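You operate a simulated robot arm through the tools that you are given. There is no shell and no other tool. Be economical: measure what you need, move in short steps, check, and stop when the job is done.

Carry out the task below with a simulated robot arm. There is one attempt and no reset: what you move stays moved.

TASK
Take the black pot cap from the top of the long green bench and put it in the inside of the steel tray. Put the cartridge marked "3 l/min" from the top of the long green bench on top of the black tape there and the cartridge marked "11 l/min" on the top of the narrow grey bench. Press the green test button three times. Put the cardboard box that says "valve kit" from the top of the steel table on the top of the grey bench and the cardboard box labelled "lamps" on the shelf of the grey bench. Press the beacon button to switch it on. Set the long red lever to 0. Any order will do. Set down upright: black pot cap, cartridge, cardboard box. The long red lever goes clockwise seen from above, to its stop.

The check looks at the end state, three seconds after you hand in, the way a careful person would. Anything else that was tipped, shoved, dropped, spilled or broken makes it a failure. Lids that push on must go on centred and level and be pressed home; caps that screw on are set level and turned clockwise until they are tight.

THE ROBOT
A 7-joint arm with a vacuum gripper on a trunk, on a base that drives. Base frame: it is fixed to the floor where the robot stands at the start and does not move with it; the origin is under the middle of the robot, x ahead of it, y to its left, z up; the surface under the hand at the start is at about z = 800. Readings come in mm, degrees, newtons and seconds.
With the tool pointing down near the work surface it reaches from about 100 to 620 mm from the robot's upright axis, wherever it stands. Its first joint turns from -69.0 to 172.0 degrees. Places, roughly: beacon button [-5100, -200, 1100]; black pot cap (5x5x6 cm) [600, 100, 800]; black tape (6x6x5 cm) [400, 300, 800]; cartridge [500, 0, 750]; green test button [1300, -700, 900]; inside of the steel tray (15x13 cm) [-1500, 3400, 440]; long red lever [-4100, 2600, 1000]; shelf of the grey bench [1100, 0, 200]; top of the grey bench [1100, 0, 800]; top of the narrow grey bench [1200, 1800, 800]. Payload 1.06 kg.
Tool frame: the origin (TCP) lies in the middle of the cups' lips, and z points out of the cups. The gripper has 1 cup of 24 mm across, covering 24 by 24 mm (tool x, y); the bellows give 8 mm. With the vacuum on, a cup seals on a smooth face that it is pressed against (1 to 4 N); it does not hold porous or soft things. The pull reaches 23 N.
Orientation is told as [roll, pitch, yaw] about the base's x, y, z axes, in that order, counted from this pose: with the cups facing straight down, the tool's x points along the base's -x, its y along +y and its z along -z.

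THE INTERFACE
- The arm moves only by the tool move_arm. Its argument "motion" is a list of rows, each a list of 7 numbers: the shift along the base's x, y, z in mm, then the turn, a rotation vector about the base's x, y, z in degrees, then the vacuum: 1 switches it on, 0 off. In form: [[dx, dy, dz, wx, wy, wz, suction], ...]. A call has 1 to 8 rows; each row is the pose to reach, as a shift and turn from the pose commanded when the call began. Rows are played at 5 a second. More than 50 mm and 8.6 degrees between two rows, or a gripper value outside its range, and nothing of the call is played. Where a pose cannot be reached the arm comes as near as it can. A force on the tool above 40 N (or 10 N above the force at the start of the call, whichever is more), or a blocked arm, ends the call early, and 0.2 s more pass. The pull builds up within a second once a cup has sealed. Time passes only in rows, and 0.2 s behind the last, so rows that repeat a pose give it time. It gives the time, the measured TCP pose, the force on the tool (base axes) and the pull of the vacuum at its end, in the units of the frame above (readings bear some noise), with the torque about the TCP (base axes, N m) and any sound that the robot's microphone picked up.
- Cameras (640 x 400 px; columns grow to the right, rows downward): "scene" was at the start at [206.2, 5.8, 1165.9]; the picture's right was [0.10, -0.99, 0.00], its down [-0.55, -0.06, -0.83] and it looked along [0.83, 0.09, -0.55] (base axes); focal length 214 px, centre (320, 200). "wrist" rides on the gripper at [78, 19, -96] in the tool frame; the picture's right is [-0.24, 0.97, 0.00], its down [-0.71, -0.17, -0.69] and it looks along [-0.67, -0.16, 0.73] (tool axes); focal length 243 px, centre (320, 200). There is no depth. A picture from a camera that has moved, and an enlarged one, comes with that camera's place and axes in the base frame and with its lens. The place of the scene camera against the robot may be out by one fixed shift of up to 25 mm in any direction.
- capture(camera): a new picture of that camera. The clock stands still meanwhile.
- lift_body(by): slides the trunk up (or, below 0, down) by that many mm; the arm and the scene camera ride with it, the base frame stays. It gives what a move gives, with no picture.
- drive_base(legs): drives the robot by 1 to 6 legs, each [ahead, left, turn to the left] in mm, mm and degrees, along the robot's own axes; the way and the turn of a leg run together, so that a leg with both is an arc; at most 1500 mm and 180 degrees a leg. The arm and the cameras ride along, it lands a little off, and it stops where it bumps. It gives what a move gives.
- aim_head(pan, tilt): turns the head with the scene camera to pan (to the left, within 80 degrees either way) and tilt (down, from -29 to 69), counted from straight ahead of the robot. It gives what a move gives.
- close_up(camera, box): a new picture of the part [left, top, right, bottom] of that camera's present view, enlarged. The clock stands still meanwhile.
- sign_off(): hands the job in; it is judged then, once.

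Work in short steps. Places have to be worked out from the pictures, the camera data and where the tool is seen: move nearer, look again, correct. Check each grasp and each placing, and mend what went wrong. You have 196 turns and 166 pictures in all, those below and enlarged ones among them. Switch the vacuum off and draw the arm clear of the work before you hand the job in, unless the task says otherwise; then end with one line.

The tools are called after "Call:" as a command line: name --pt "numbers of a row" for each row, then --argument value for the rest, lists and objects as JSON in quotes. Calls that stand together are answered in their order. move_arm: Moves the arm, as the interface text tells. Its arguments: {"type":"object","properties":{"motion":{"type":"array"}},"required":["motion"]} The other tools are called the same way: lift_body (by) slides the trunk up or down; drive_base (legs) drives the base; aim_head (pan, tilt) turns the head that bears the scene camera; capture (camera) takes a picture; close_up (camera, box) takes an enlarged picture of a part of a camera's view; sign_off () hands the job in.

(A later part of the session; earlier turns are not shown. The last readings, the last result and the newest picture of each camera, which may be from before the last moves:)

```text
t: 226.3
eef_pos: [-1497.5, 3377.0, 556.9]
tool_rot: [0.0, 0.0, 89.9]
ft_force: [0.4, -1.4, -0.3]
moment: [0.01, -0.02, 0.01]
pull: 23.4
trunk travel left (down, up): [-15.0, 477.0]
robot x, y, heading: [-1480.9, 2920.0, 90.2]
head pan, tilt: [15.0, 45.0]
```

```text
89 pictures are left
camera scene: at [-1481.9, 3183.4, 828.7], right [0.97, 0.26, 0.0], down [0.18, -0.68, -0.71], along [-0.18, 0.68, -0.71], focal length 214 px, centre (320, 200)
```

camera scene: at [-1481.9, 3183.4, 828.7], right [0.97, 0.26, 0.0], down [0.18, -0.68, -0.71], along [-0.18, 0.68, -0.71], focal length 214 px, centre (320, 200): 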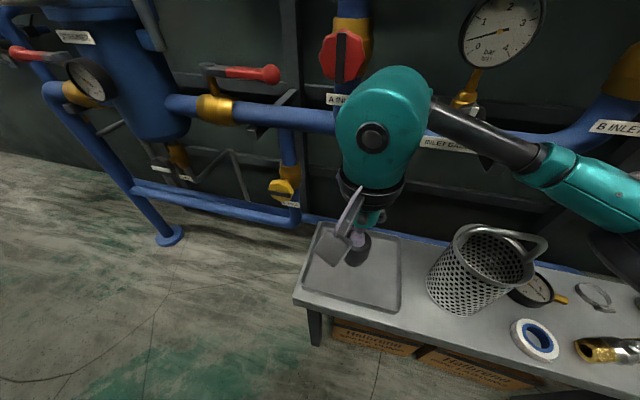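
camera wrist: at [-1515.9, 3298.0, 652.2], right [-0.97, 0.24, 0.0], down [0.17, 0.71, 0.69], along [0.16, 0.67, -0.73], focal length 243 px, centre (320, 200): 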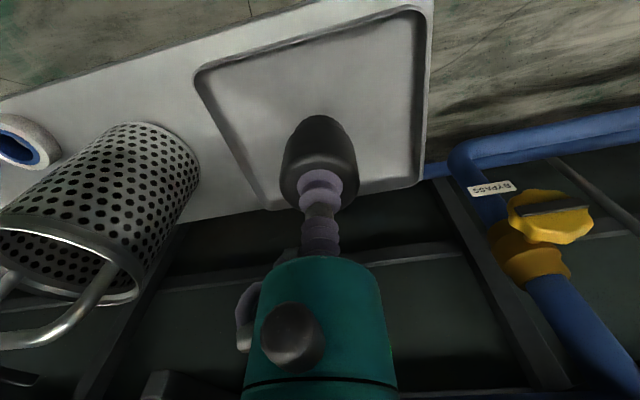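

There is clearance to the pipe. I'll lower to just above the tray floor, 8 mm further in.

Call:
move_arm --pt "0 8 -25 0 0 0 1" --pt "0 8 -45 0 0 0 1" --pt "0 8 -52 0 0 0 1" --pt "0 8 -56 0 0 0 1"

Call:
capture --camera "wrist"

```text
t: 227.3
eef_pos: [-1495.8, 3386.0, 500.6]
tool_rot: [0.1, -0.1, 90.1]
ft_force: [1.3, -0.9, -1.3]
moment: [0.01, 0.02, 0.0]
pull: 22.4
trunk travel left (down, up): [-15.0, 477.0]
robot x, y, heading: [-1480.4, 2919.8, 90.2]
head pan, tilt: [15.0, 45.0]
```

```text
88 pictures are left
camera wrist: at [-1514.7, 3306.4, 596.8], right [-0.97, 0.24, 0.0], down [0.17, 0.71, 0.69], along [0.16, 0.67, -0.73], focal length 243 px, centre (320, 200)
```

wrist: 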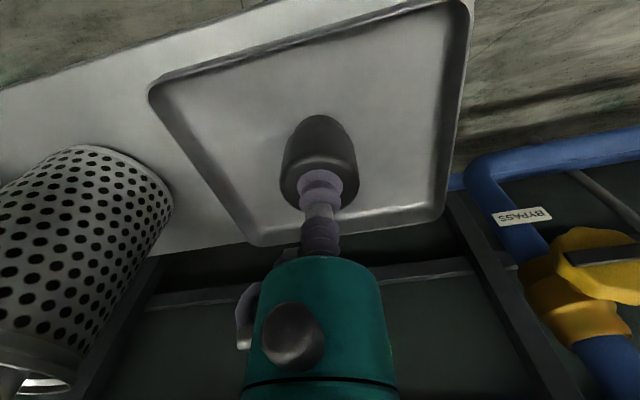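

Well inside the tray. I'll creep down to contact.

Call:
move_arm --pt "0 0 -4 0 0 0 1" --pt "0 0 -7 0 0 0 1" --pt "0 0 -9 0 0 0 1" --pt "0 0 -10 0 0 0 1"

```text
t: 228.3
eef_pos: [-1498.0, 3384.6, 493.4]
tool_rot: [0.2, -0.1, 90.0]
ft_force: [-1.3, -0.5, 17.1]
moment: [0.03, -0.02, 0.04]
pull: 23.7
trunk travel left (down, up): [-15.0, 477.0]
robot x, y, heading: [-1482.0, 2920.1, 90.2]
head pan, tilt: [15.0, 45.0]
```

Contact. I'll release and rise straight up.

Call:
move_arm --pt "0 0 1 0 0 0 0" --pt "0 0 1 0 0 0 0" --pt "0 0 2 0 0 0 0" --pt "0 0 4 0 0 0 0" --pt "0 0 10 0 0 0 0" --pt "0 0 50 0 0 0 0" --pt "0 0 98 0 0 0 0" --pt "0 -20 140 0 0 0 0"

Call:
capture --camera "wrist"

```text
t: 230.1
eef_pos: [-1495.6, 3364.5, 631.9]
tool_rot: [0.0, 0.0, 89.9]
ft_force: [-0.1, 0.0, 0.4]
moment: [-0.04, -0.03, 0.0]
pull: 0.1
trunk travel left (down, up): [-15.0, 477.0]
robot x, y, heading: [-1485.0, 2919.2, 89.9]
head pan, tilt: [15.0, 45.0]
```

```text
87 pictures are left
camera wrist: at [-1514.2, 3284.8, 727.7], right [-0.97, 0.24, 0.0], down [0.17, 0.71, 0.69], along [0.16, 0.67, -0.73], focal length 243 px, centre (320, 200)
```

wrist: 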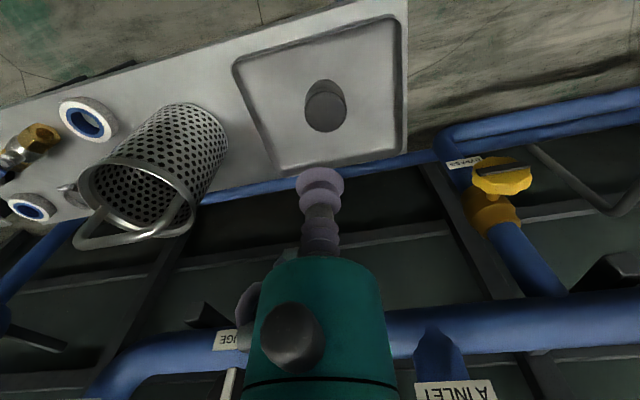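

The cap is upright in the tray. Next the lever at about (-4100,2600): I'll raise the trunk, back off, turn to face -x and drive on.

Call:
lift_body --by 310

Call:
drive_base --legs '[[-340, 0, 0], [0, 0, 90], [1100, 0, 0]]'

Call:
aim_head --pan 0 --tilt 15

Call:
capture --camera "scene"

Call:
aim_head --pan 50 --tilt 15

Call:
capture --camera "scene"

```text
t: 233.2
eef_pos: [-1497.7, 3366.5, 940.7]
tool_rot: [-0.1, 0.0, 89.9]
ft_force: [0.4, -0.2, -0.1]
moment: [0.01, 0.02, 0.01]
pull: 0.1
trunk travel left (down, up): [-325.0, 167.0]
robot x, y, heading: [-1480.0, 2922.3, 90.3]
head pan, tilt: [15.0, 45.0]
```

```text
t: 244.5
eef_pos: [-3024.9, 2535.8, 941.3]
tool_rot: [0.0, -0.1, -179.3]
ft_force: [0.3, -0.1, 0.1]
moment: [0.02, 0.01, -0.03]
pull: 0.1
trunk travel left (down, up): [-325.0, 167.0]
robot x, y, heading: [-2580.5, 2556.8, -179.0]
head pan, tilt: [15.0, 45.0]
```

```text
t: 245.4
eef_pos: [-3024.9, 2537.0, 942.7]
tool_rot: [-0.1, -0.2, -179.3]
ft_force: [0.0, -0.3, 0.1]
moment: [0.01, -0.01, 0.0]
pull: 0.1
trunk travel left (down, up): [-325.0, 167.0]
robot x, y, heading: [-2582.7, 2555.7, -179.1]
head pan, tilt: [0.0, 15.0]
```

```text
86 pictures are left
camera scene: at [-2748.7, 2550.3, 1195.7], right [-0.01, 1.0, 0.0], down [0.26, 0.0, -0.97], along [-0.97, -0.01, -0.26], focal length 214 px, centre (320, 200)
```

scene: 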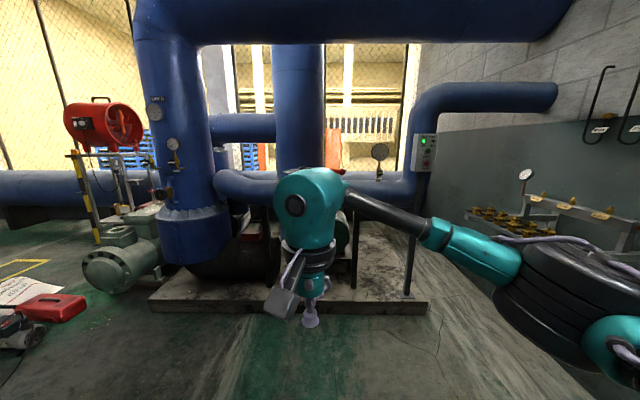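

```text
t: 246.6
eef_pos: [-3025.1, 2536.7, 941.2]
tool_rot: [0.0, -0.2, -179.3]
ft_force: [-0.8, 0.2, 1.4]
moment: [0.0, -0.02, 0.0]
pull: 0.2
trunk travel left (down, up): [-325.0, 167.0]
robot x, y, heading: [-2582.1, 2558.2, -179.0]
head pan, tilt: [50.0, 15.0]
```

```text
85 pictures are left
camera scene: at [-2714.3, 2479.4, 1195.8], right [-0.77, 0.63, 0.0], down [0.16, 0.2, -0.97], along [-0.61, -0.75, -0.26], focal length 214 px, centre (320, 200)
```

scene: 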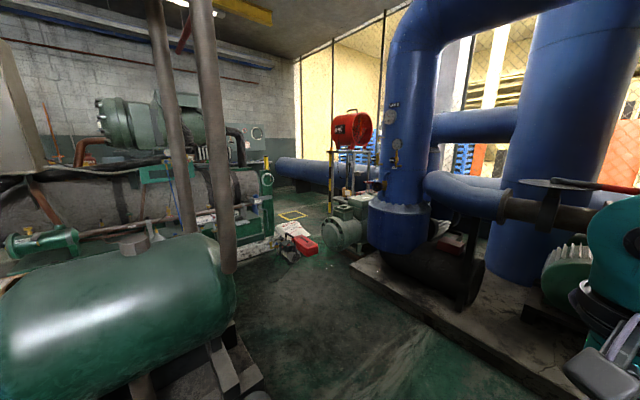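

A disc with a red handle shows at the right, partly behind the arm. I'll zoom there.

Call:
close_up --camera "scene" --box '[480, 140, 640, 240]'

Call:
capture --camera "wrist"

```text
4.00 times, centred on (560, 190) of scene
camera zoom: at [-2714.3, 2479.4, 1195.8], right [-0.77, 0.63, 0.0], down [0.16, 0.2, -0.97], along [-0.61, -0.75, -0.26], focal length 858 px, centre (-640, 240)
```

zoom: 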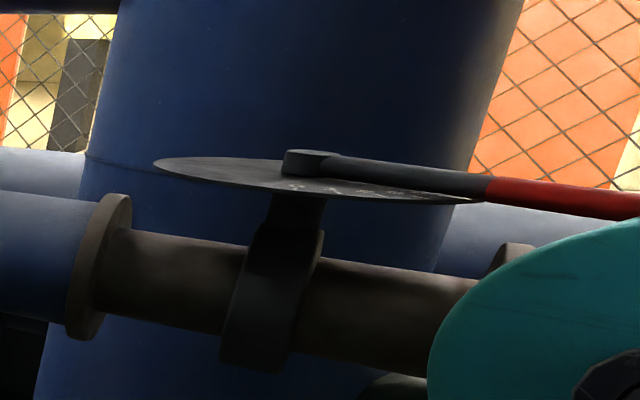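

```text
83 pictures are left
camera wrist: at [-2945.7, 2517.0, 1036.9], right [-0.22, -0.97, 0.0], down [-0.71, 0.16, 0.69], along [-0.67, 0.15, -0.73], focal length 243 px, centre (320, 200)
```

wrist: 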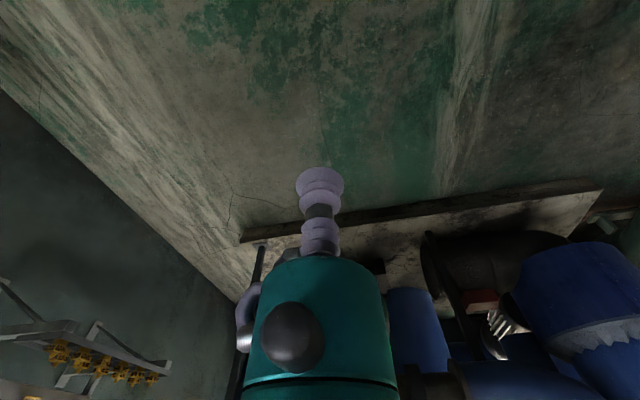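

The lever is a horizontal arm on a scaled disc around (-4200,2400). I'll swing the arm to the left out of view and move nearer.

Call:
move_arm --pt "25 -40 10 0 0 0 0" --pt "50 -80 20 0 0 0 0" --pt "75 -120 30 0 0 0 0" --pt "110 -150 40 0 0 0 0" --pt "150 -175 50 0 0 0 0" --pt "190 -200 60 0 0 0 0" --pt "215 -240 60 0 0 0 0" --pt "240 -280 60 0 0 0 0"

Call:
drive_base --legs '[[600, 0, -1]]'

Call:
aim_head --pan 0 --tilt 20

Call:
capture --camera "scene"

```text
t: 248.4
eef_pos: [-2796.6, 2318.4, 1009.4]
tool_rot: [0.1, -0.1, -179.2]
ft_force: [0.1, 0.6, 0.5]
moment: [0.01, 0.02, 0.02]
pull: 0.0
out of reach, approached as far as the arm can: row 7, 8
trunk travel left (down, up): [-325.0, 167.0]
robot x, y, heading: [-2578.0, 2560.4, -179.1]
head pan, tilt: [50.0, 15.0]
```

```text
t: 251.8
eef_pos: [-3409.7, 2327.3, 1009.8]
tool_rot: [0.1, 0.1, 179.0]
ft_force: [0.0, 0.4, -0.2]
moment: [0.04, 0.0, 0.02]
pull: 0.2
trunk travel left (down, up): [-325.0, 167.0]
robot x, y, heading: [-3185.5, 2554.8, 179.2]
head pan, tilt: [50.0, 15.0]
```

```text
t: 253.0
eef_pos: [-3411.5, 2327.7, 1010.5]
tool_rot: [0.3, 0.1, 178.7]
ft_force: [0.6, 0.2, 0.0]
moment: [0.0, -0.03, 0.02]
pull: 0.0
trunk travel left (down, up): [-325.0, 167.0]
robot x, y, heading: [-3190.7, 2557.4, 179.1]
head pan, tilt: [0.0, 20.0]
```

```text
82 pictures are left
camera scene: at [-3344.1, 2512.0, 1192.1], right [-0.46, 0.89, 0.0], down [0.26, 0.14, -0.96], along [-0.85, -0.44, -0.3], focal length 214 px, centre (320, 200)
```

scene: 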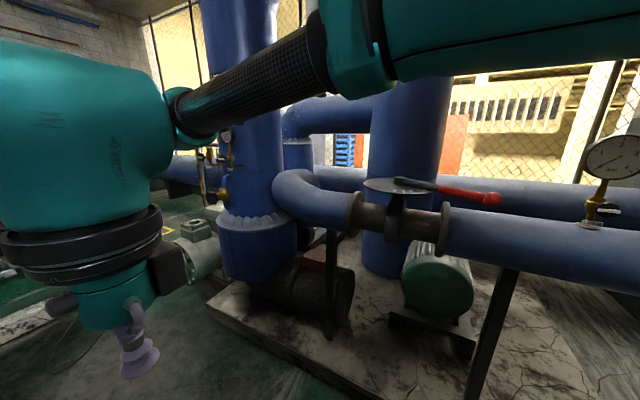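

Now the lever is visible. I'll zoom to read the scale.

Call:
close_up --camera "scene" --box '[340, 150, 520, 262]'

```text
3.56 times, centred on (430, 206) of scene
camera zoom: at [-3344.1, 2512.0, 1192.1], right [-0.46, 0.89, 0.0], down [0.26, 0.14, -0.96], along [-0.85, -0.44, -0.3], focal length 763 px, centre (-71, 179)
```

zoom: 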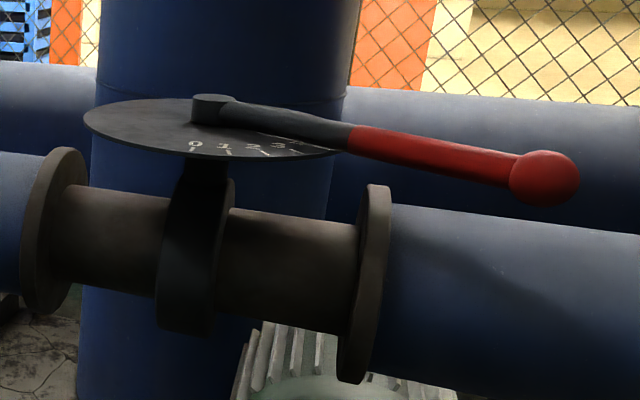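

Pivot computes to (-4220,2405,1025), knob to about (-4065,2675), and "0" points to +x. So I'll push the knob end clockwise, from its -x/+y side. First I'll raise the trunk and come closer.

Call:
lift_body --by 160

Call:
drive_base --legs '[[390, -45, 0]]'

Call:
capture --camera "scene"

Call:
capture --camera "wrist"

```text
t: 254.9
eef_pos: [-3409.9, 2326.3, 1169.3]
tool_rot: [0.0, 0.0, 179.0]
ft_force: [0.1, -0.2, -0.2]
moment: [0.01, 0.03, -0.03]
pull: 0.1
trunk travel left (down, up): [-485.0, 7.0]
robot x, y, heading: [-3186.8, 2557.7, 179.0]
head pan, tilt: [0.0, 20.0]
```

```text
t: 257.3
eef_pos: [-3804.8, 2381.3, 1168.1]
tool_rot: [0.1, 0.0, 178.6]
ft_force: [0.5, -0.1, -0.3]
moment: [0.02, -0.05, -0.02]
pull: 0.1
trunk travel left (down, up): [-485.0, 7.0]
robot x, y, heading: [-3579.8, 2606.0, 178.7]
head pan, tilt: [0.0, 20.0]
```

```text
80 pictures are left
camera scene: at [-3660.0, 2608.3, 1363.0], right [0.02, 1.0, 0.0], down [0.34, -0.01, -0.94], along [-0.94, 0.02, -0.34], focal length 214 px, centre (320, 200)
```

scene: 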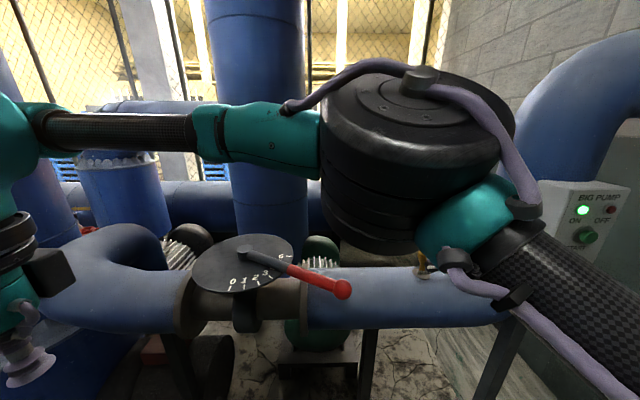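

```text
79 pictures are left
camera wrist: at [-3724.5, 2358.9, 1264.5], right [-0.26, -0.97, 0.0], down [-0.7, 0.19, 0.69], along [-0.66, 0.18, -0.73], focal length 243 px, centre (320, 200)
```

wrist: 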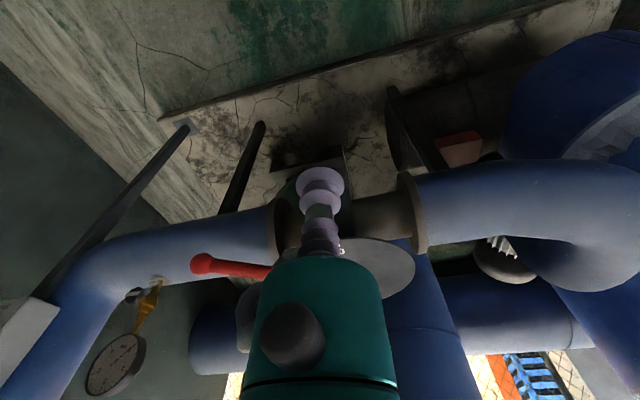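

Knob at about (-4040,2662,1010). I'll bring the tool high to the far side of the lever, towards (-4100,2650).

Call:
move_arm --pt "-30 35 0 0 0 0 0" --pt "-60 70 0 0 0 0 0" --pt "-95 105 0 0 0 0 0" --pt "-130 140 0 0 0 0 0" --pt "-165 175 -10 0 0 0 0" --pt "-200 208 -25 0 0 0 0" --pt "-230 240 -40 0 0 0 0" --pt "-260 268 -55 0 0 0 0"

Call:
capture --camera "wrist"

Call:
capture --camera "scene"

```text
refused: row 5 steps farther than a row can; nothing moved
```

```text
78 pictures are left
camera wrist: at [-3724.5, 2358.9, 1264.5], right [-0.26, -0.97, 0.0], down [-0.7, 0.19, 0.69], along [-0.66, 0.18, -0.73], focal length 243 px, centre (320, 200)
```

wrist: 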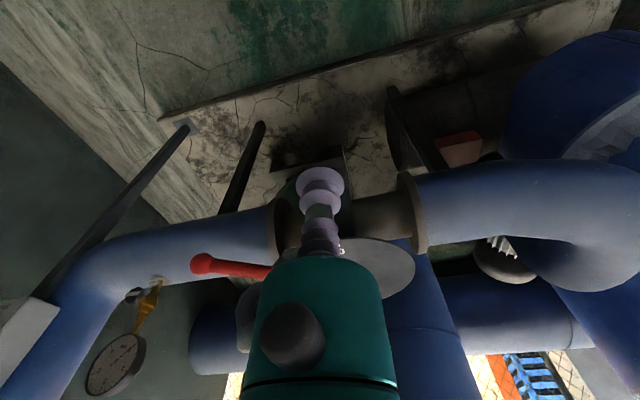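

```text
77 pictures are left
camera scene: at [-3660.0, 2608.3, 1363.0], right [0.02, 1.0, 0.0], down [0.34, -0.01, -0.94], along [-0.94, 0.02, -0.34], focal length 214 px, centre (320, 200)
```

scene: 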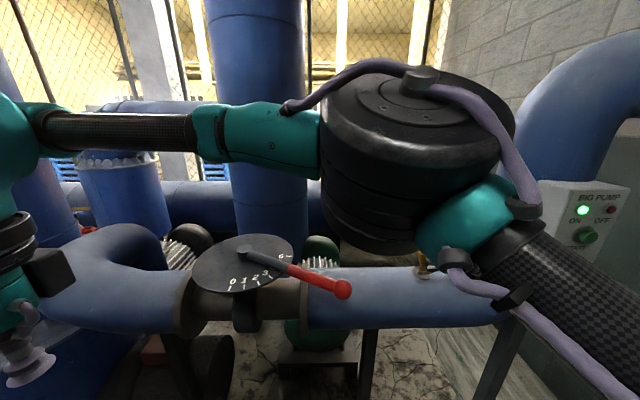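

The step was just over the limit, so I'll retry with shorter rows.

Call:
move_arm --pt "-30 34 0 0 0 0 0" --pt "-60 68 0 0 0 0 0" --pt "-93 102 0 0 0 0 0" --pt "-126 136 0 0 0 0 0" --pt "-159 169 -8 0 0 0 0" --pt "-190 202 -20 0 0 0 0" --pt "-220 235 -32 0 0 0 0" --pt "-250 267 -42 0 0 0 0"

Call:
capture --camera "wrist"

```text
t: 259.1
eef_pos: [-4054.7, 2648.5, 1125.7]
tool_rot: [0.1, -0.1, 178.7]
ft_force: [-0.4, -0.3, 0.9]
moment: [0.02, 0.0, 0.0]
pull: 0.1
trunk travel left (down, up): [-485.0, 7.0]
robot x, y, heading: [-3578.5, 2609.8, 178.5]
head pan, tilt: [0.0, 20.0]
```

```text
76 pictures are left
camera wrist: at [-3974.9, 2626.5, 1221.2], right [-0.26, -0.97, 0.0], down [-0.7, 0.19, 0.69], along [-0.66, 0.18, -0.73], focal length 243 px, centre (320, 200)
```

wrist: 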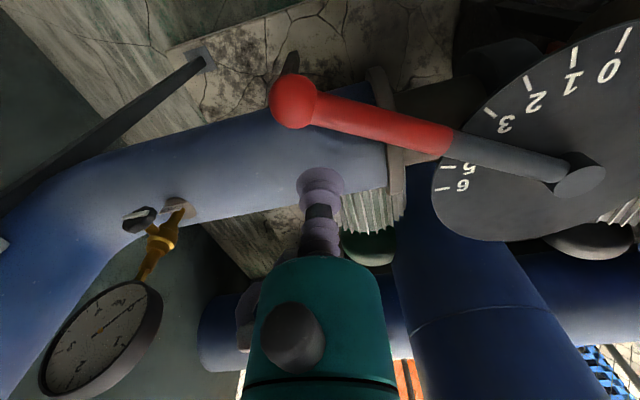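

Clear view: pivot (-4192,2409), knob (-4046,2669). I'll move the tool to (-4106,2669), on the lever's far side, and lower it beside the lever.

Call:
move_arm --pt "-30 12 0 0 0 0 0" --pt "-53 21 0 0 0 0 0" --pt "-53 21 -45 0 0 0 0" --pt "-53 21 -90 0 0 0 0" --pt "-53 21 -125 0 0 0 0" --pt "-53 21 -150 0 0 0 0"

Call:
capture --camera "wrist"

Call:
capture --camera "scene"

```text
t: 260.5
eef_pos: [-4106.5, 2669.0, 975.9]
tool_rot: [0.1, -0.2, 178.6]
ft_force: [0.4, 0.8, -0.5]
moment: [-0.02, -0.01, 0.0]
pull: 0.0
trunk travel left (down, up): [-485.0, 7.0]
robot x, y, heading: [-3581.3, 2614.3, 178.7]
head pan, tilt: [0.0, 20.0]
```

```text
75 pictures are left
camera wrist: at [-4027.1, 2646.5, 1071.9], right [-0.26, -0.97, 0.0], down [-0.7, 0.19, 0.69], along [-0.66, 0.18, -0.73], focal length 243 px, centre (320, 200)
```

wrist: 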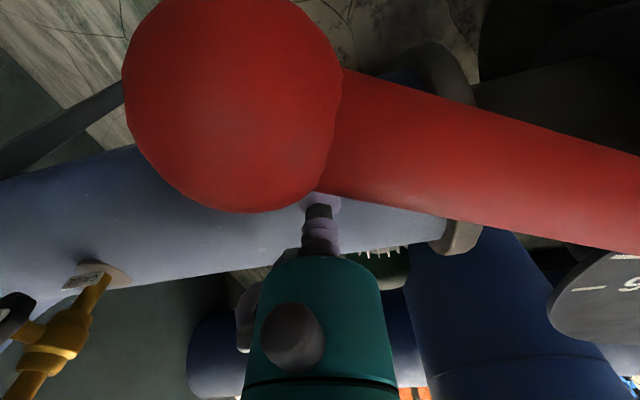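

```text
74 pictures are left
camera scene: at [-3659.5, 2608.2, 1363.0], right [0.02, 1.0, 0.0], down [0.34, -0.01, -0.94], along [-0.94, 0.02, -0.34], focal length 214 px, centre (320, 200)
```

scene: 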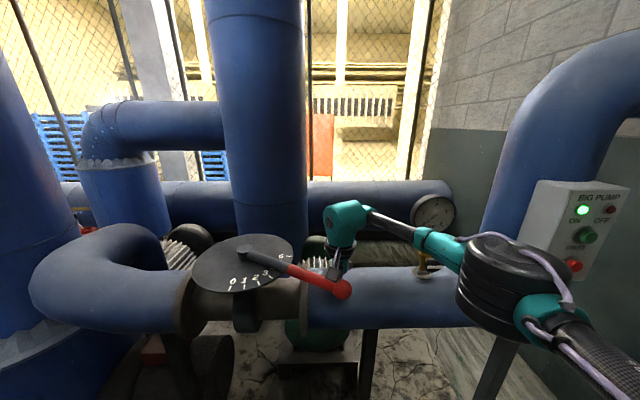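

The tool is beside the lever. I'll push along the arc to about 48° and see how it behaves.

Call:
move_arm --pt "19 -12 0 0 0 0 0" --pt "34 -19 0 0 0 0 0" --pt "48 -26 0 0 0 0 0" --pt "62 -35 0 0 0 0 0" --pt "75 -44 0 0 0 0 0"

Call:
capture --camera "scene"

Call:
capture --camera "wrist"

```text
t: 261.7
eef_pos: [-4029.9, 2624.9, 975.3]
tool_rot: [0.1, 0.0, 178.6]
ft_force: [-0.4, 0.0, -0.1]
moment: [-0.02, -0.04, -0.02]
pull: 0.1
trunk travel left (down, up): [-485.0, 7.0]
robot x, y, heading: [-3578.3, 2607.0, 178.7]
head pan, tilt: [0.0, 20.0]
```

```text
73 pictures are left
camera scene: at [-3659.3, 2608.0, 1362.9], right [0.02, 1.0, 0.0], down [0.34, -0.01, -0.94], along [-0.94, 0.02, -0.34], focal length 214 px, centre (320, 200)
```

scene: 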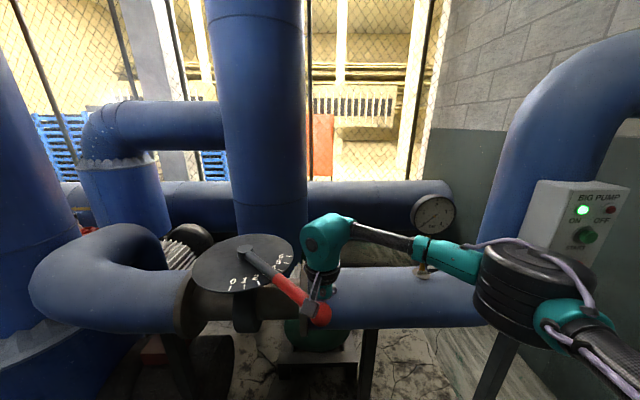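

```text
72 pictures are left
camera wrist: at [-3951.0, 2602.8, 1070.8], right [-0.26, -0.97, 0.0], down [-0.7, 0.19, 0.68], along [-0.66, 0.18, -0.73], focal length 243 px, centre (320, 200)
```

wrist: 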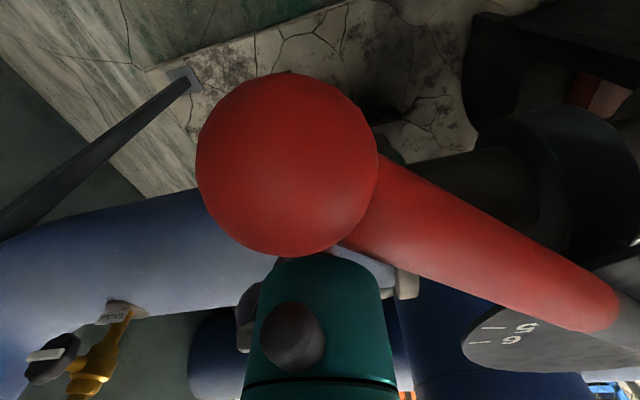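

The lever follows easily. I'll continue along the arc to about 13°.

Call:
move_arm --pt "25 -21 0 0 0 0 0" --pt "47 -45 0 0 0 0 0" --pt "66 -72 0 0 0 0 0" --pt "82 -101 0 0 0 0 0" --pt "90 -116 0 0 0 0 0" --pt "95 -131 0 0 0 0 0"

Call:
capture --camera "scene"

```text
t: 263.1
eef_pos: [-3933.3, 2494.0, 975.8]
tool_rot: [0.0, 0.1, 178.7]
ft_force: [-0.8, 2.3, 3.8]
moment: [-0.23, -0.02, 0.02]
pull: 0.1
trunk travel left (down, up): [-485.0, 7.0]
robot x, y, heading: [-3579.0, 2610.9, 178.6]
head pan, tilt: [0.0, 20.0]
```

```text
71 pictures are left
camera scene: at [-3659.4, 2608.0, 1362.8], right [0.02, 1.0, 0.0], down [0.34, -0.01, -0.94], along [-0.94, 0.02, -0.34], focal length 214 px, centre (320, 200)
```

scene: 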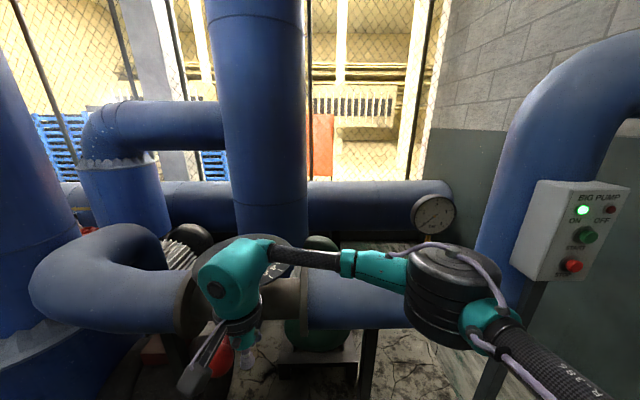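

Contact is kept. I'll continue the last degrees gently to the stop.

Call:
move_arm --pt "5 -16 0 0 0 0 0" --pt "8 -32 0 0 0 0 0" --pt "11 -46 0 0 0 0 0" --pt "12 -58 0 0 0 0 0"

Call:
capture --camera "wrist"

```text
t: 264.2
eef_pos: [-3925.8, 2438.8, 980.8]
tool_rot: [0.4, -0.5, 178.2]
ft_force: [2.1, 12.7, 24.5]
moment: [-1.08, 0.1, 0.03]
pull: 0.0
trunk travel left (down, up): [-485.0, 7.0]
robot x, y, heading: [-3575.6, 2608.4, 178.7]
head pan, tilt: [0.0, 20.0]
stopped in row 4: the force on the tool passed its limit at 42 N (the readings are from after the stop); the commanded pose is now the measured one
```

```text
70 pictures are left
camera wrist: at [-3846.5, 2417.0, 1076.9], right [-0.27, -0.96, 0.01], down [-0.7, 0.2, 0.69], along [-0.67, 0.18, -0.73], focal length 243 px, centre (320, 200)
```

wrist: 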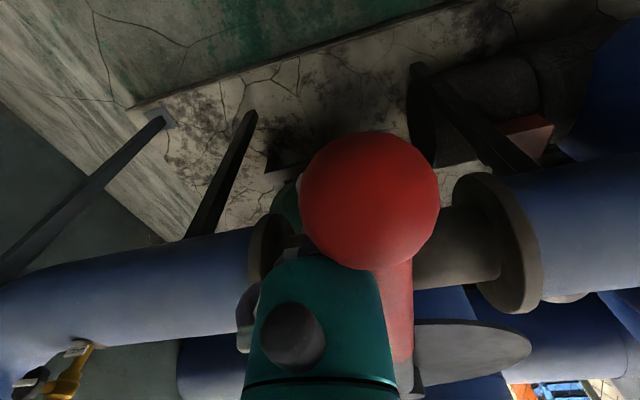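

The stop is reached at 42 N. I'll back the tool off in +y and raise it, then check the scale.

Call:
move_arm --pt "0 25 0 0 0 0 0" --pt "0 60 0 0 0 0 0" --pt "0 70 45 0 0 0 0" --pt "0 70 90 0 0 0 0" --pt "0 70 135 0 0 0 0" --pt "20 90 170 0 0 0 0"

Call:
aim_head --pan 15 --tilt 35

Call:
capture --camera "scene"

Call:
capture --camera "wrist"

```text
t: 265.6
eef_pos: [-3905.6, 2529.3, 1147.3]
tool_rot: [0.1, -0.2, 178.3]
ft_force: [0.4, 0.5, 0.1]
moment: [-0.01, 0.05, -0.05]
pull: 0.0
trunk travel left (down, up): [-485.0, 7.0]
robot x, y, heading: [-3576.2, 2607.2, 178.5]
head pan, tilt: [0.0, 20.0]
```

```text
t: 266.4
eef_pos: [-3905.9, 2528.4, 1147.2]
tool_rot: [0.1, -0.2, 178.2]
ft_force: [-0.8, 0.1, -0.9]
moment: [0.03, -0.01, -0.01]
pull: 0.1
trunk travel left (down, up): [-485.0, 7.0]
robot x, y, heading: [-3579.6, 2610.3, 178.5]
head pan, tilt: [15.0, 35.0]
```

```text
69 pictures are left
camera scene: at [-3651.9, 2585.9, 1339.3], right [-0.24, 0.97, 0.0], down [0.56, 0.13, -0.82], along [-0.8, -0.19, -0.57], focal length 214 px, centre (320, 200)
```

scene: 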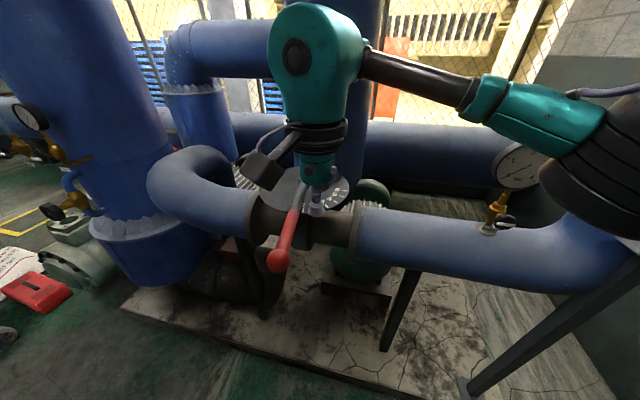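

```text
68 pictures are left
camera wrist: at [-3827.0, 2505.5, 1242.2], right [-0.26, -0.96, 0.0], down [-0.7, 0.19, 0.69], along [-0.66, 0.18, -0.73], focal length 243 px, centre (320, 200)
```

wrist: 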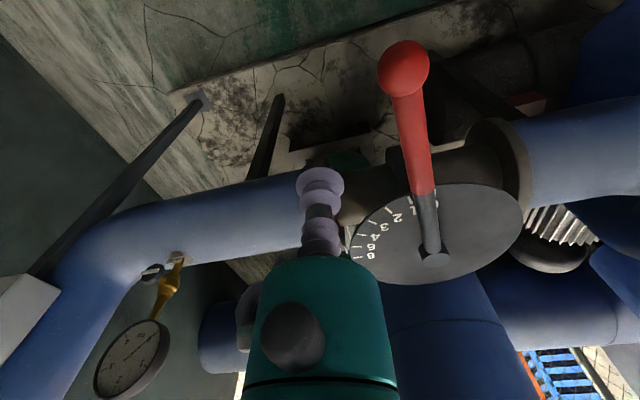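

Call:
close_up --camera "wrist" --box '[350, 160, 510, 260]'

```text
4.00 times, centred on (430, 210) of wrist
camera zoom: at [-3827.0, 2505.5, 1242.2], right [-0.26, -0.96, 0.0], down [-0.7, 0.19, 0.69], along [-0.66, 0.18, -0.73], focal length 970 px, centre (-120, 160)
```

zoom: 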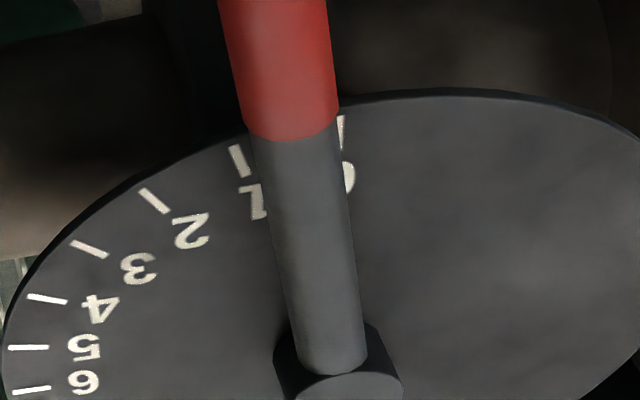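

The knob computes to 9°, still between 0 and 1, while "0" is at about 4°. The camera block probably rode onto the knob and caused the early force stop. I'll rotate the tool 90° so the block faces away, then push again.

Call:
move_arm --pt "-4 0 0 0 0 8.5 0" --pt "-8 0 0 0 0 17 0" --pt "-12 0 0 0 0 25.5 0" --pt "-16 0 0 0 0 34 0" --pt "-20 0 0 0 0 42.5 0" --pt "-24 0 0 0 0 51 0" --pt "-28 0 0 0 0 59.5 0" --pt "-32 0 0 0 0 68 0"

Call:
move_arm --pt "0 0 0 0 0 8 0" --pt "0 0 0 0 0 16 0" --pt "0 0 0 0 0 22 0" --pt "0 0 -45 0 0 22 0" --pt "0 -5 -90 0 0 22 0" --pt "0 -10 -120 0 0 22 0"

Call:
capture --camera "scene"

Call:
capture --camera "wrist"

```text
t: 268.2
eef_pos: [-3937.9, 2526.5, 1149.9]
tool_rot: [0.2, -0.2, -116.4]
ft_force: [0.1, -0.5, -0.7]
moment: [-0.01, 0.02, -0.01]
pull: 0.1
trunk travel left (down, up): [-485.0, 7.0]
robot x, y, heading: [-3575.4, 2609.0, 178.8]
head pan, tilt: [15.0, 35.0]
```

```text
t: 269.6
eef_pos: [-3823.0, 2592.3, 1097.7]
tool_rot: [-0.9, -0.3, -91.7]
ft_force: [-0.4, -0.4, 0.5]
moment: [0.01, 0.03, -0.03]
pull: 0.0
out of reach, approached as far as the arm can: row 1, 2, 3, 4, 5, 6
trunk travel left (down, up): [-485.0, 7.0]
robot x, y, heading: [-3576.9, 2607.6, 178.4]
head pan, tilt: [15.0, 35.0]
```

```text
66 pictures are left
camera scene: at [-3652.2, 2586.6, 1339.2], right [-0.24, 0.97, 0.0], down [0.56, 0.13, -0.82], along [-0.8, -0.19, -0.57], focal length 214 px, centre (320, 200)
```

scene: 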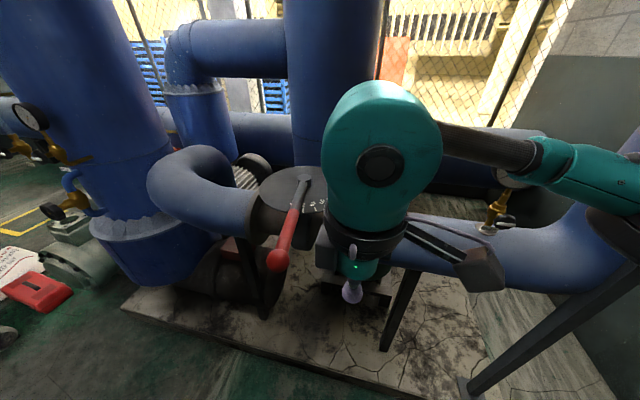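

```text
65 pictures are left
camera wrist: at [-3799.8, 2669.4, 1193.5], right [0.96, -0.26, -0.01], down [-0.18, -0.7, 0.69], along [-0.19, -0.66, -0.72], focal length 243 px, centre (320, 200)
```

wrist: 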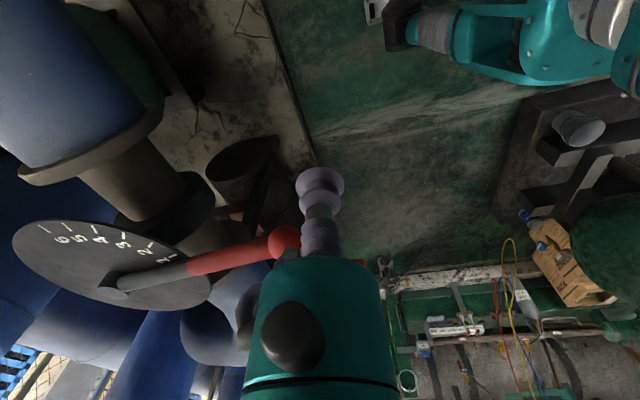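

With this yaw the reach is limited. A yaw of about -115° was fine, so I'll turn back that much and go to the start position beside the lever.

Call:
move_arm --pt "-30 -18 0 0 0 -8 0" --pt "-60 -36 0 0 0 -16 0" --pt "-90 -52 0 0 0 -24 0" --pt "-114 -67 0 0 0 -26 0" --pt "-114 -67 -40 0 0 -26 0" --pt "-114 -67 -85 0 0 -26 0" --pt "-114 -67 -125 0 0 -26 0" --pt "-114 -67 -135 0 0 -26 0"

Call:
capture --camera "scene"

```text
t: 271.4
eef_pos: [-3937.4, 2524.2, 965.5]
tool_rot: [0.1, -0.2, -117.7]
ft_force: [0.2, 0.1, 0.0]
moment: [0.01, 0.03, 0.0]
pull: 0.1
trunk travel left (down, up): [-485.0, 7.0]
robot x, y, heading: [-3578.4, 2607.6, 178.8]
head pan, tilt: [15.0, 35.0]
```

```text
64 pictures are left
camera scene: at [-3651.9, 2585.7, 1339.2], right [-0.24, 0.97, 0.0], down [0.56, 0.14, -0.82], along [-0.8, -0.19, -0.57], focal length 214 px, centre (320, 200)
```

scene: 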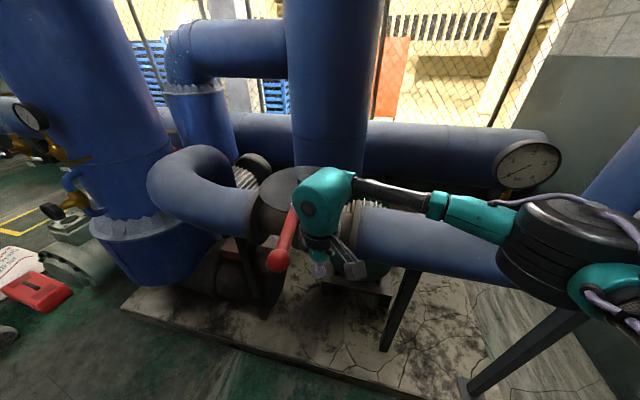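

Now I'll push in -y towards the stop.

Call:
move_arm --pt "4 -30 -8 0 0 0 0" --pt "6 -55 -8 0 0 0 0" --pt "7 -68 -8 0 0 0 0" --pt "8 -78 -8 0 0 0 0" --pt "8 -86 -8 0 0 0 0" --pt "8 -94 -8 0 0 0 0" --pt "8 -101 -8 0 0 0 0" --pt "8 -108 -8 0 0 0 0"

Call:
capture --camera "scene"

```text
t: 272.0
eef_pos: [-3929.9, 2477.1, 958.1]
tool_rot: [-0.1, 0.7, -117.7]
ft_force: [6.0, 11.8, 2.1]
moment: [-0.9, 0.38, 0.22]
pull: 0.0
trunk travel left (down, up): [-485.0, 7.0]
robot x, y, heading: [-3581.0, 2610.0, 178.4]
head pan, tilt: [15.0, 35.0]
stopped in row 3: the force on the tool passed its limit at 53 N (the readings are from after the stop); the commanded pose is now the measured one
```

```text
63 pictures are left
camera scene: at [-3651.5, 2586.6, 1339.3], right [-0.23, 0.97, 0.0], down [0.56, 0.13, -0.82], along [-0.8, -0.19, -0.57], focal length 214 px, centre (320, 200)
```

scene: 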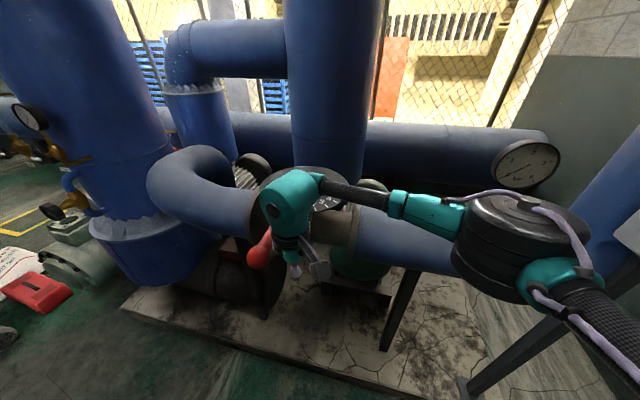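

The contact was abrupt. I'll push again slowly from here to see whether the lever still moves.

Call:
move_arm --pt "0 -2 0 0 0 0 0" --pt "0 -4 0 0 0 0 0" --pt "0 -6 0 0 0 0 0" --pt "0 -8 0 0 0 0 0" --pt "0 -10 0 0 0 0 0" --pt "1 -12 0 0 0 0 0" --pt "1 -14 0 0 0 0 0" --pt "1 -16 0 0 0 0 0"

Call:
close_up --camera "scene" --box '[220, 150, 380, 290]'

```text
t: 272.8
eef_pos: [-3930.4, 2475.1, 958.1]
tool_rot: [-0.3, 0.7, -118.3]
ft_force: [7.7, 21.9, 6.6]
moment: [-1.7, 0.47, 0.19]
pull: 0.0
trunk travel left (down, up): [-485.0, 7.0]
robot x, y, heading: [-3578.9, 2611.6, 178.6]
head pan, tilt: [15.0, 35.0]
stopped in row 3: the force on the tool passed its limit at 42 N (the readings are from after the stop); the commanded pose is now the measured one
```

```text
2.86 times, centred on (300, 220) of scene
camera zoom: at [-3649.7, 2590.1, 1339.5], right [-0.23, 0.97, 0.0], down [0.56, 0.13, -0.82], along [-0.8, -0.19, -0.57], focal length 613 px, centre (377, 143)
```

zoom: 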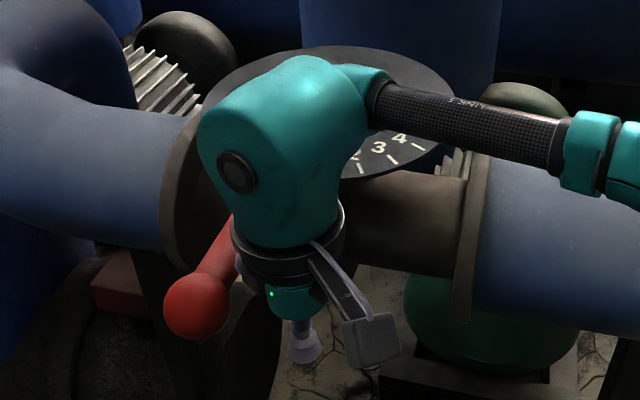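

It's rigid at 42 N, so apparently at its stop. I'll back off, raise, and view the scale from above in line with the lever.

Call:
move_arm --pt "0 30 0 0 0 0 0" --pt "0 50 40 0 0 0 0" --pt "0 50 90 0 0 0 0" --pt "0 50 135 0 0 0 0" --pt "0 50 180 0 0 -8 0" --pt "0 50 210 0 0 -16 0" --pt "10 30 230 0 0 -24 0" --pt "20 0 240 0 0 -32 0"

Call:
move_arm --pt "10 -35 0 0 0 -8 0" --pt "20 -70 0 0 0 -16 0" --pt "30 -100 0 0 0 -24 0" --pt "30 -100 0 0 0 -30 0"

Call:
capture --camera "wrist"

Call:
capture --camera "scene"

```text
t: 274.6
eef_pos: [-3909.9, 2471.4, 1196.8]
tool_rot: [-0.2, 0.9, -150.2]
ft_force: [0.1, -0.9, -1.3]
moment: [0.0, 0.05, 0.0]
pull: 0.1
trunk travel left (down, up): [-485.0, 7.0]
robot x, y, heading: [-3577.4, 2614.4, 178.3]
head pan, tilt: [15.0, 35.0]
```

```text
t: 275.6
eef_pos: [-3878.7, 2391.1, 1185.9]
tool_rot: [-0.2, 0.8, -174.3]
ft_force: [0.2, -0.5, 0.1]
moment: [-0.02, -0.03, 0.01]
pull: 0.1
out of reach, approached as far as the arm can: row 3, 4
trunk travel left (down, up): [-485.0, 7.0]
robot x, y, heading: [-3579.4, 2611.0, 178.3]
head pan, tilt: [15.0, 35.0]
```

```text
61 pictures are left
camera wrist: at [-3799.0, 2377.8, 1283.1], right [-0.14, -0.99, 0.0], down [-0.73, 0.1, 0.68], along [-0.67, 0.1, -0.74], focal length 243 px, centre (320, 200)
```

wrist: 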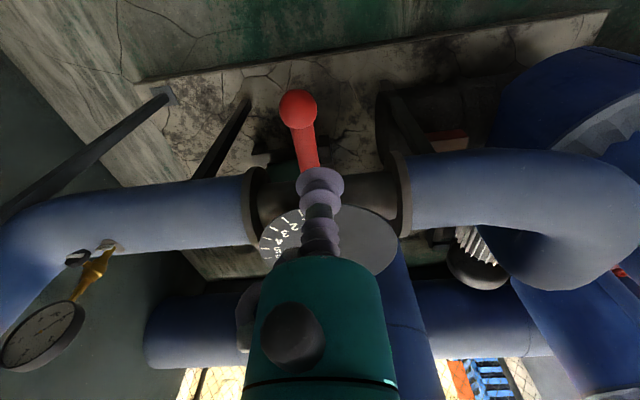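

```text
60 pictures are left
camera scene: at [-3652.3, 2586.4, 1339.1], right [-0.23, 0.97, 0.0], down [0.56, 0.13, -0.82], along [-0.8, -0.19, -0.57], focal length 214 px, centre (320, 200)
```

scene: 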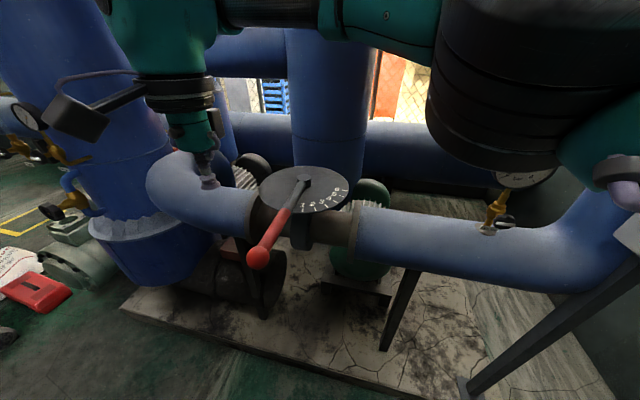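

Call:
close_up --camera "scene" --box '[240, 155, 368, 275]'

```text
3.33 times, centred on (304, 215) of scene
camera zoom: at [-3652.3, 2586.4, 1339.1], right [-0.23, 0.97, 0.0], down [0.56, 0.13, -0.82], along [-0.8, -0.19, -0.57], focal length 715 px, centre (373, 150)
```

zoom: 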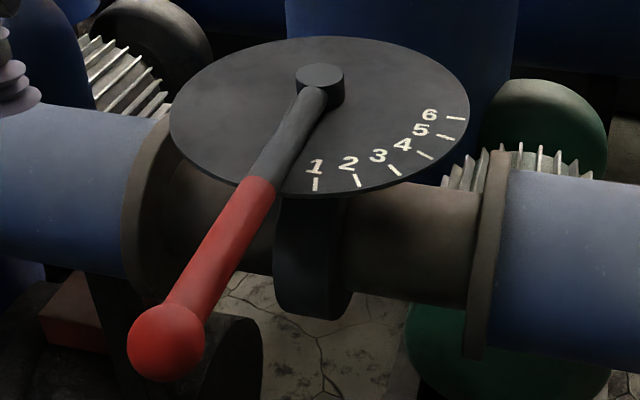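

The lever now covers the 0 mark and the knob computes to 0°, so it's at the stop. Next is the beacon at (-5100,-200): I'll back off and look for a route.

Call:
drive_base --legs '[[-450, 0, 0], [0, 0, 60]]'

Call:
aim_head --pan -15 --tilt 20

Call:
capture --camera "scene"

```text
t: 281.0
eef_pos: [-3084.2, 2228.6, 1187.1]
tool_rot: [-0.1, 0.9, -114.4]
ft_force: [0.2, -0.5, -0.2]
moment: [0.01, 0.03, -0.01]
pull: 0.0
trunk travel left (down, up): [-485.0, 7.0]
robot x, y, heading: [-3126.1, 2594.5, -121.6]
head pan, tilt: [15.0, 35.0]
```

```text
t: 282.0
eef_pos: [-3085.7, 2228.3, 1185.8]
tool_rot: [-0.1, 0.7, -114.4]
ft_force: [-0.4, 0.3, 0.3]
moment: [0.03, -0.01, 0.0]
pull: 0.1
trunk travel left (down, up): [-485.0, 7.0]
robot x, y, heading: [-3124.6, 2599.1, -121.5]
head pan, tilt: [-15.0, 20.0]
```

```text
58 pictures are left
camera scene: at [-3175.0, 2522.4, 1363.0], right [-0.69, 0.73, 0.0], down [0.25, 0.23, -0.94], along [-0.68, -0.64, -0.34], focal length 214 px, centre (320, 200)
```

scene: 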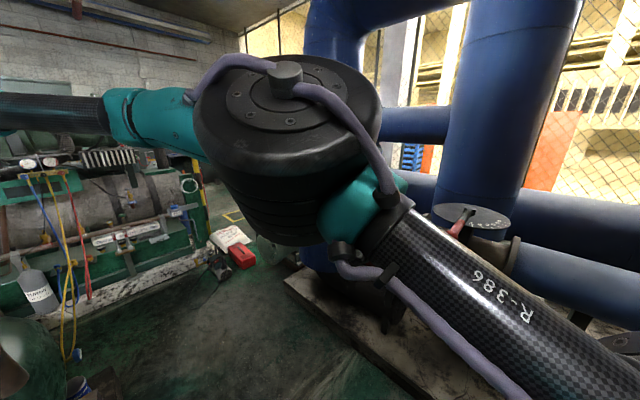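

The corridor is cluttered with loose things, so I'll go around by the open side. I'll look at the small table in the middle of the hall on the way, since it may be the steel table.

Call:
drive_base --legs '[[0, 0, 121], [1300, 0, 0], [1200, -60, 0], [0, -1100, 0]]'

Call:
aim_head --pan -80 --tilt 20

Call:
capture --camera "scene"

```text
t: 308.8
eef_pos: [-364.4, 1539.3, 1186.7]
tool_rot: [-0.2, 0.7, 5.7]
ft_force: [0.1, 0.5, 0.0]
moment: [0.01, 0.02, 0.01]
pull: 0.1
trunk travel left (down, up): [-485.0, 7.0]
robot x, y, heading: [-668.2, 1319.1, -2.0]
head pan, tilt: [-15.0, 20.0]
```

```text
t: 310.2
eef_pos: [-363.2, 1540.2, 1186.5]
tool_rot: [-0.1, 0.8, 5.5]
ft_force: [0.4, 0.4, 0.3]
moment: [-0.01, -0.01, 0.01]
pull: 0.0
trunk travel left (down, up): [-485.0, 7.0]
robot x, y, heading: [-662.2, 1320.0, -1.8]
head pan, tilt: [-80.0, 20.0]
```

```text
57 pictures are left
camera scene: at [-620.2, 1225.5, 1363.0], right [-0.99, -0.14, 0.0], down [-0.05, 0.34, -0.94], along [0.13, -0.93, -0.34], focal length 214 px, centre (320, 200)
```

scene: 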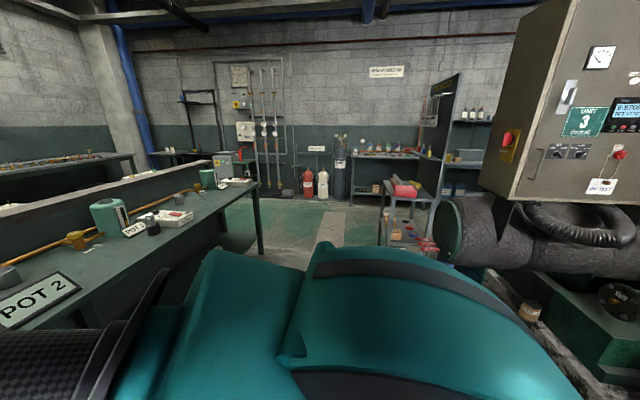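

I'll zoom on the small tables ahead.

Call:
close_up --camera "scene" --box '[360, 140, 500, 260]'

```text
3.33 times, centred on (430, 200) of scene
camera zoom: at [-620.2, 1225.5, 1363.0], right [-0.99, -0.14, 0.0], down [-0.05, 0.34, -0.94], along [0.13, -0.93, -0.34], focal length 715 px, centre (-47, 200)
```

zoom: 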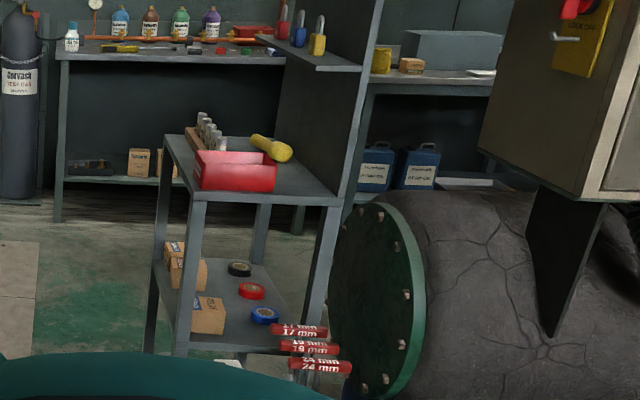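

That's a trolley, with boxes on its lower shelf only. Next I'll drive to the south aisle and inspect the second wall bench.

Call:
drive_base --legs '[[260, -1300, 2], [0, -1400, 0], [0, 0, -150], [500, 250, 0]]'

Call:
aim_head --pan 0 --tilt 15

Call:
capture --camera "scene"

```text
t: 342.8
eef_pos: [-760.6, -2211.2, 1187.6]
tool_rot: [0.0, 0.7, -139.5]
ft_force: [0.4, 0.1, 0.4]
moment: [0.02, 0.01, 0.0]
pull: 0.0
trunk travel left (down, up): [-485.0, 7.0]
robot x, y, heading: [-641.4, -1857.6, -147.0]
head pan, tilt: [-80.0, 20.0]
```

```text
t: 344.4
eef_pos: [-761.1, -2211.8, 1188.3]
tool_rot: [-0.1, 0.9, -139.6]
ft_force: [-0.3, 0.9, 0.3]
moment: [0.0, -0.01, 0.02]
pull: 0.1
trunk travel left (down, up): [-485.0, 7.0]
robot x, y, heading: [-639.0, -1859.3, -147.0]
head pan, tilt: [0.0, 15.0]
```

```text
55 pictures are left
camera scene: at [-703.3, -1920.1, 1371.2], right [-0.54, 0.84, 0.0], down [0.22, 0.14, -0.97], along [-0.81, -0.53, -0.26], focal length 214 px, centre (320, 200)
```

scene: 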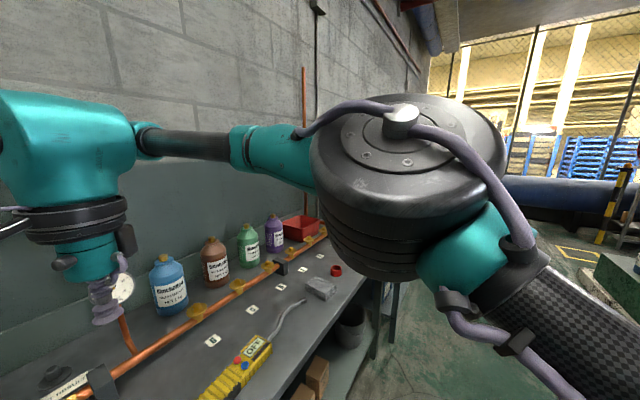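

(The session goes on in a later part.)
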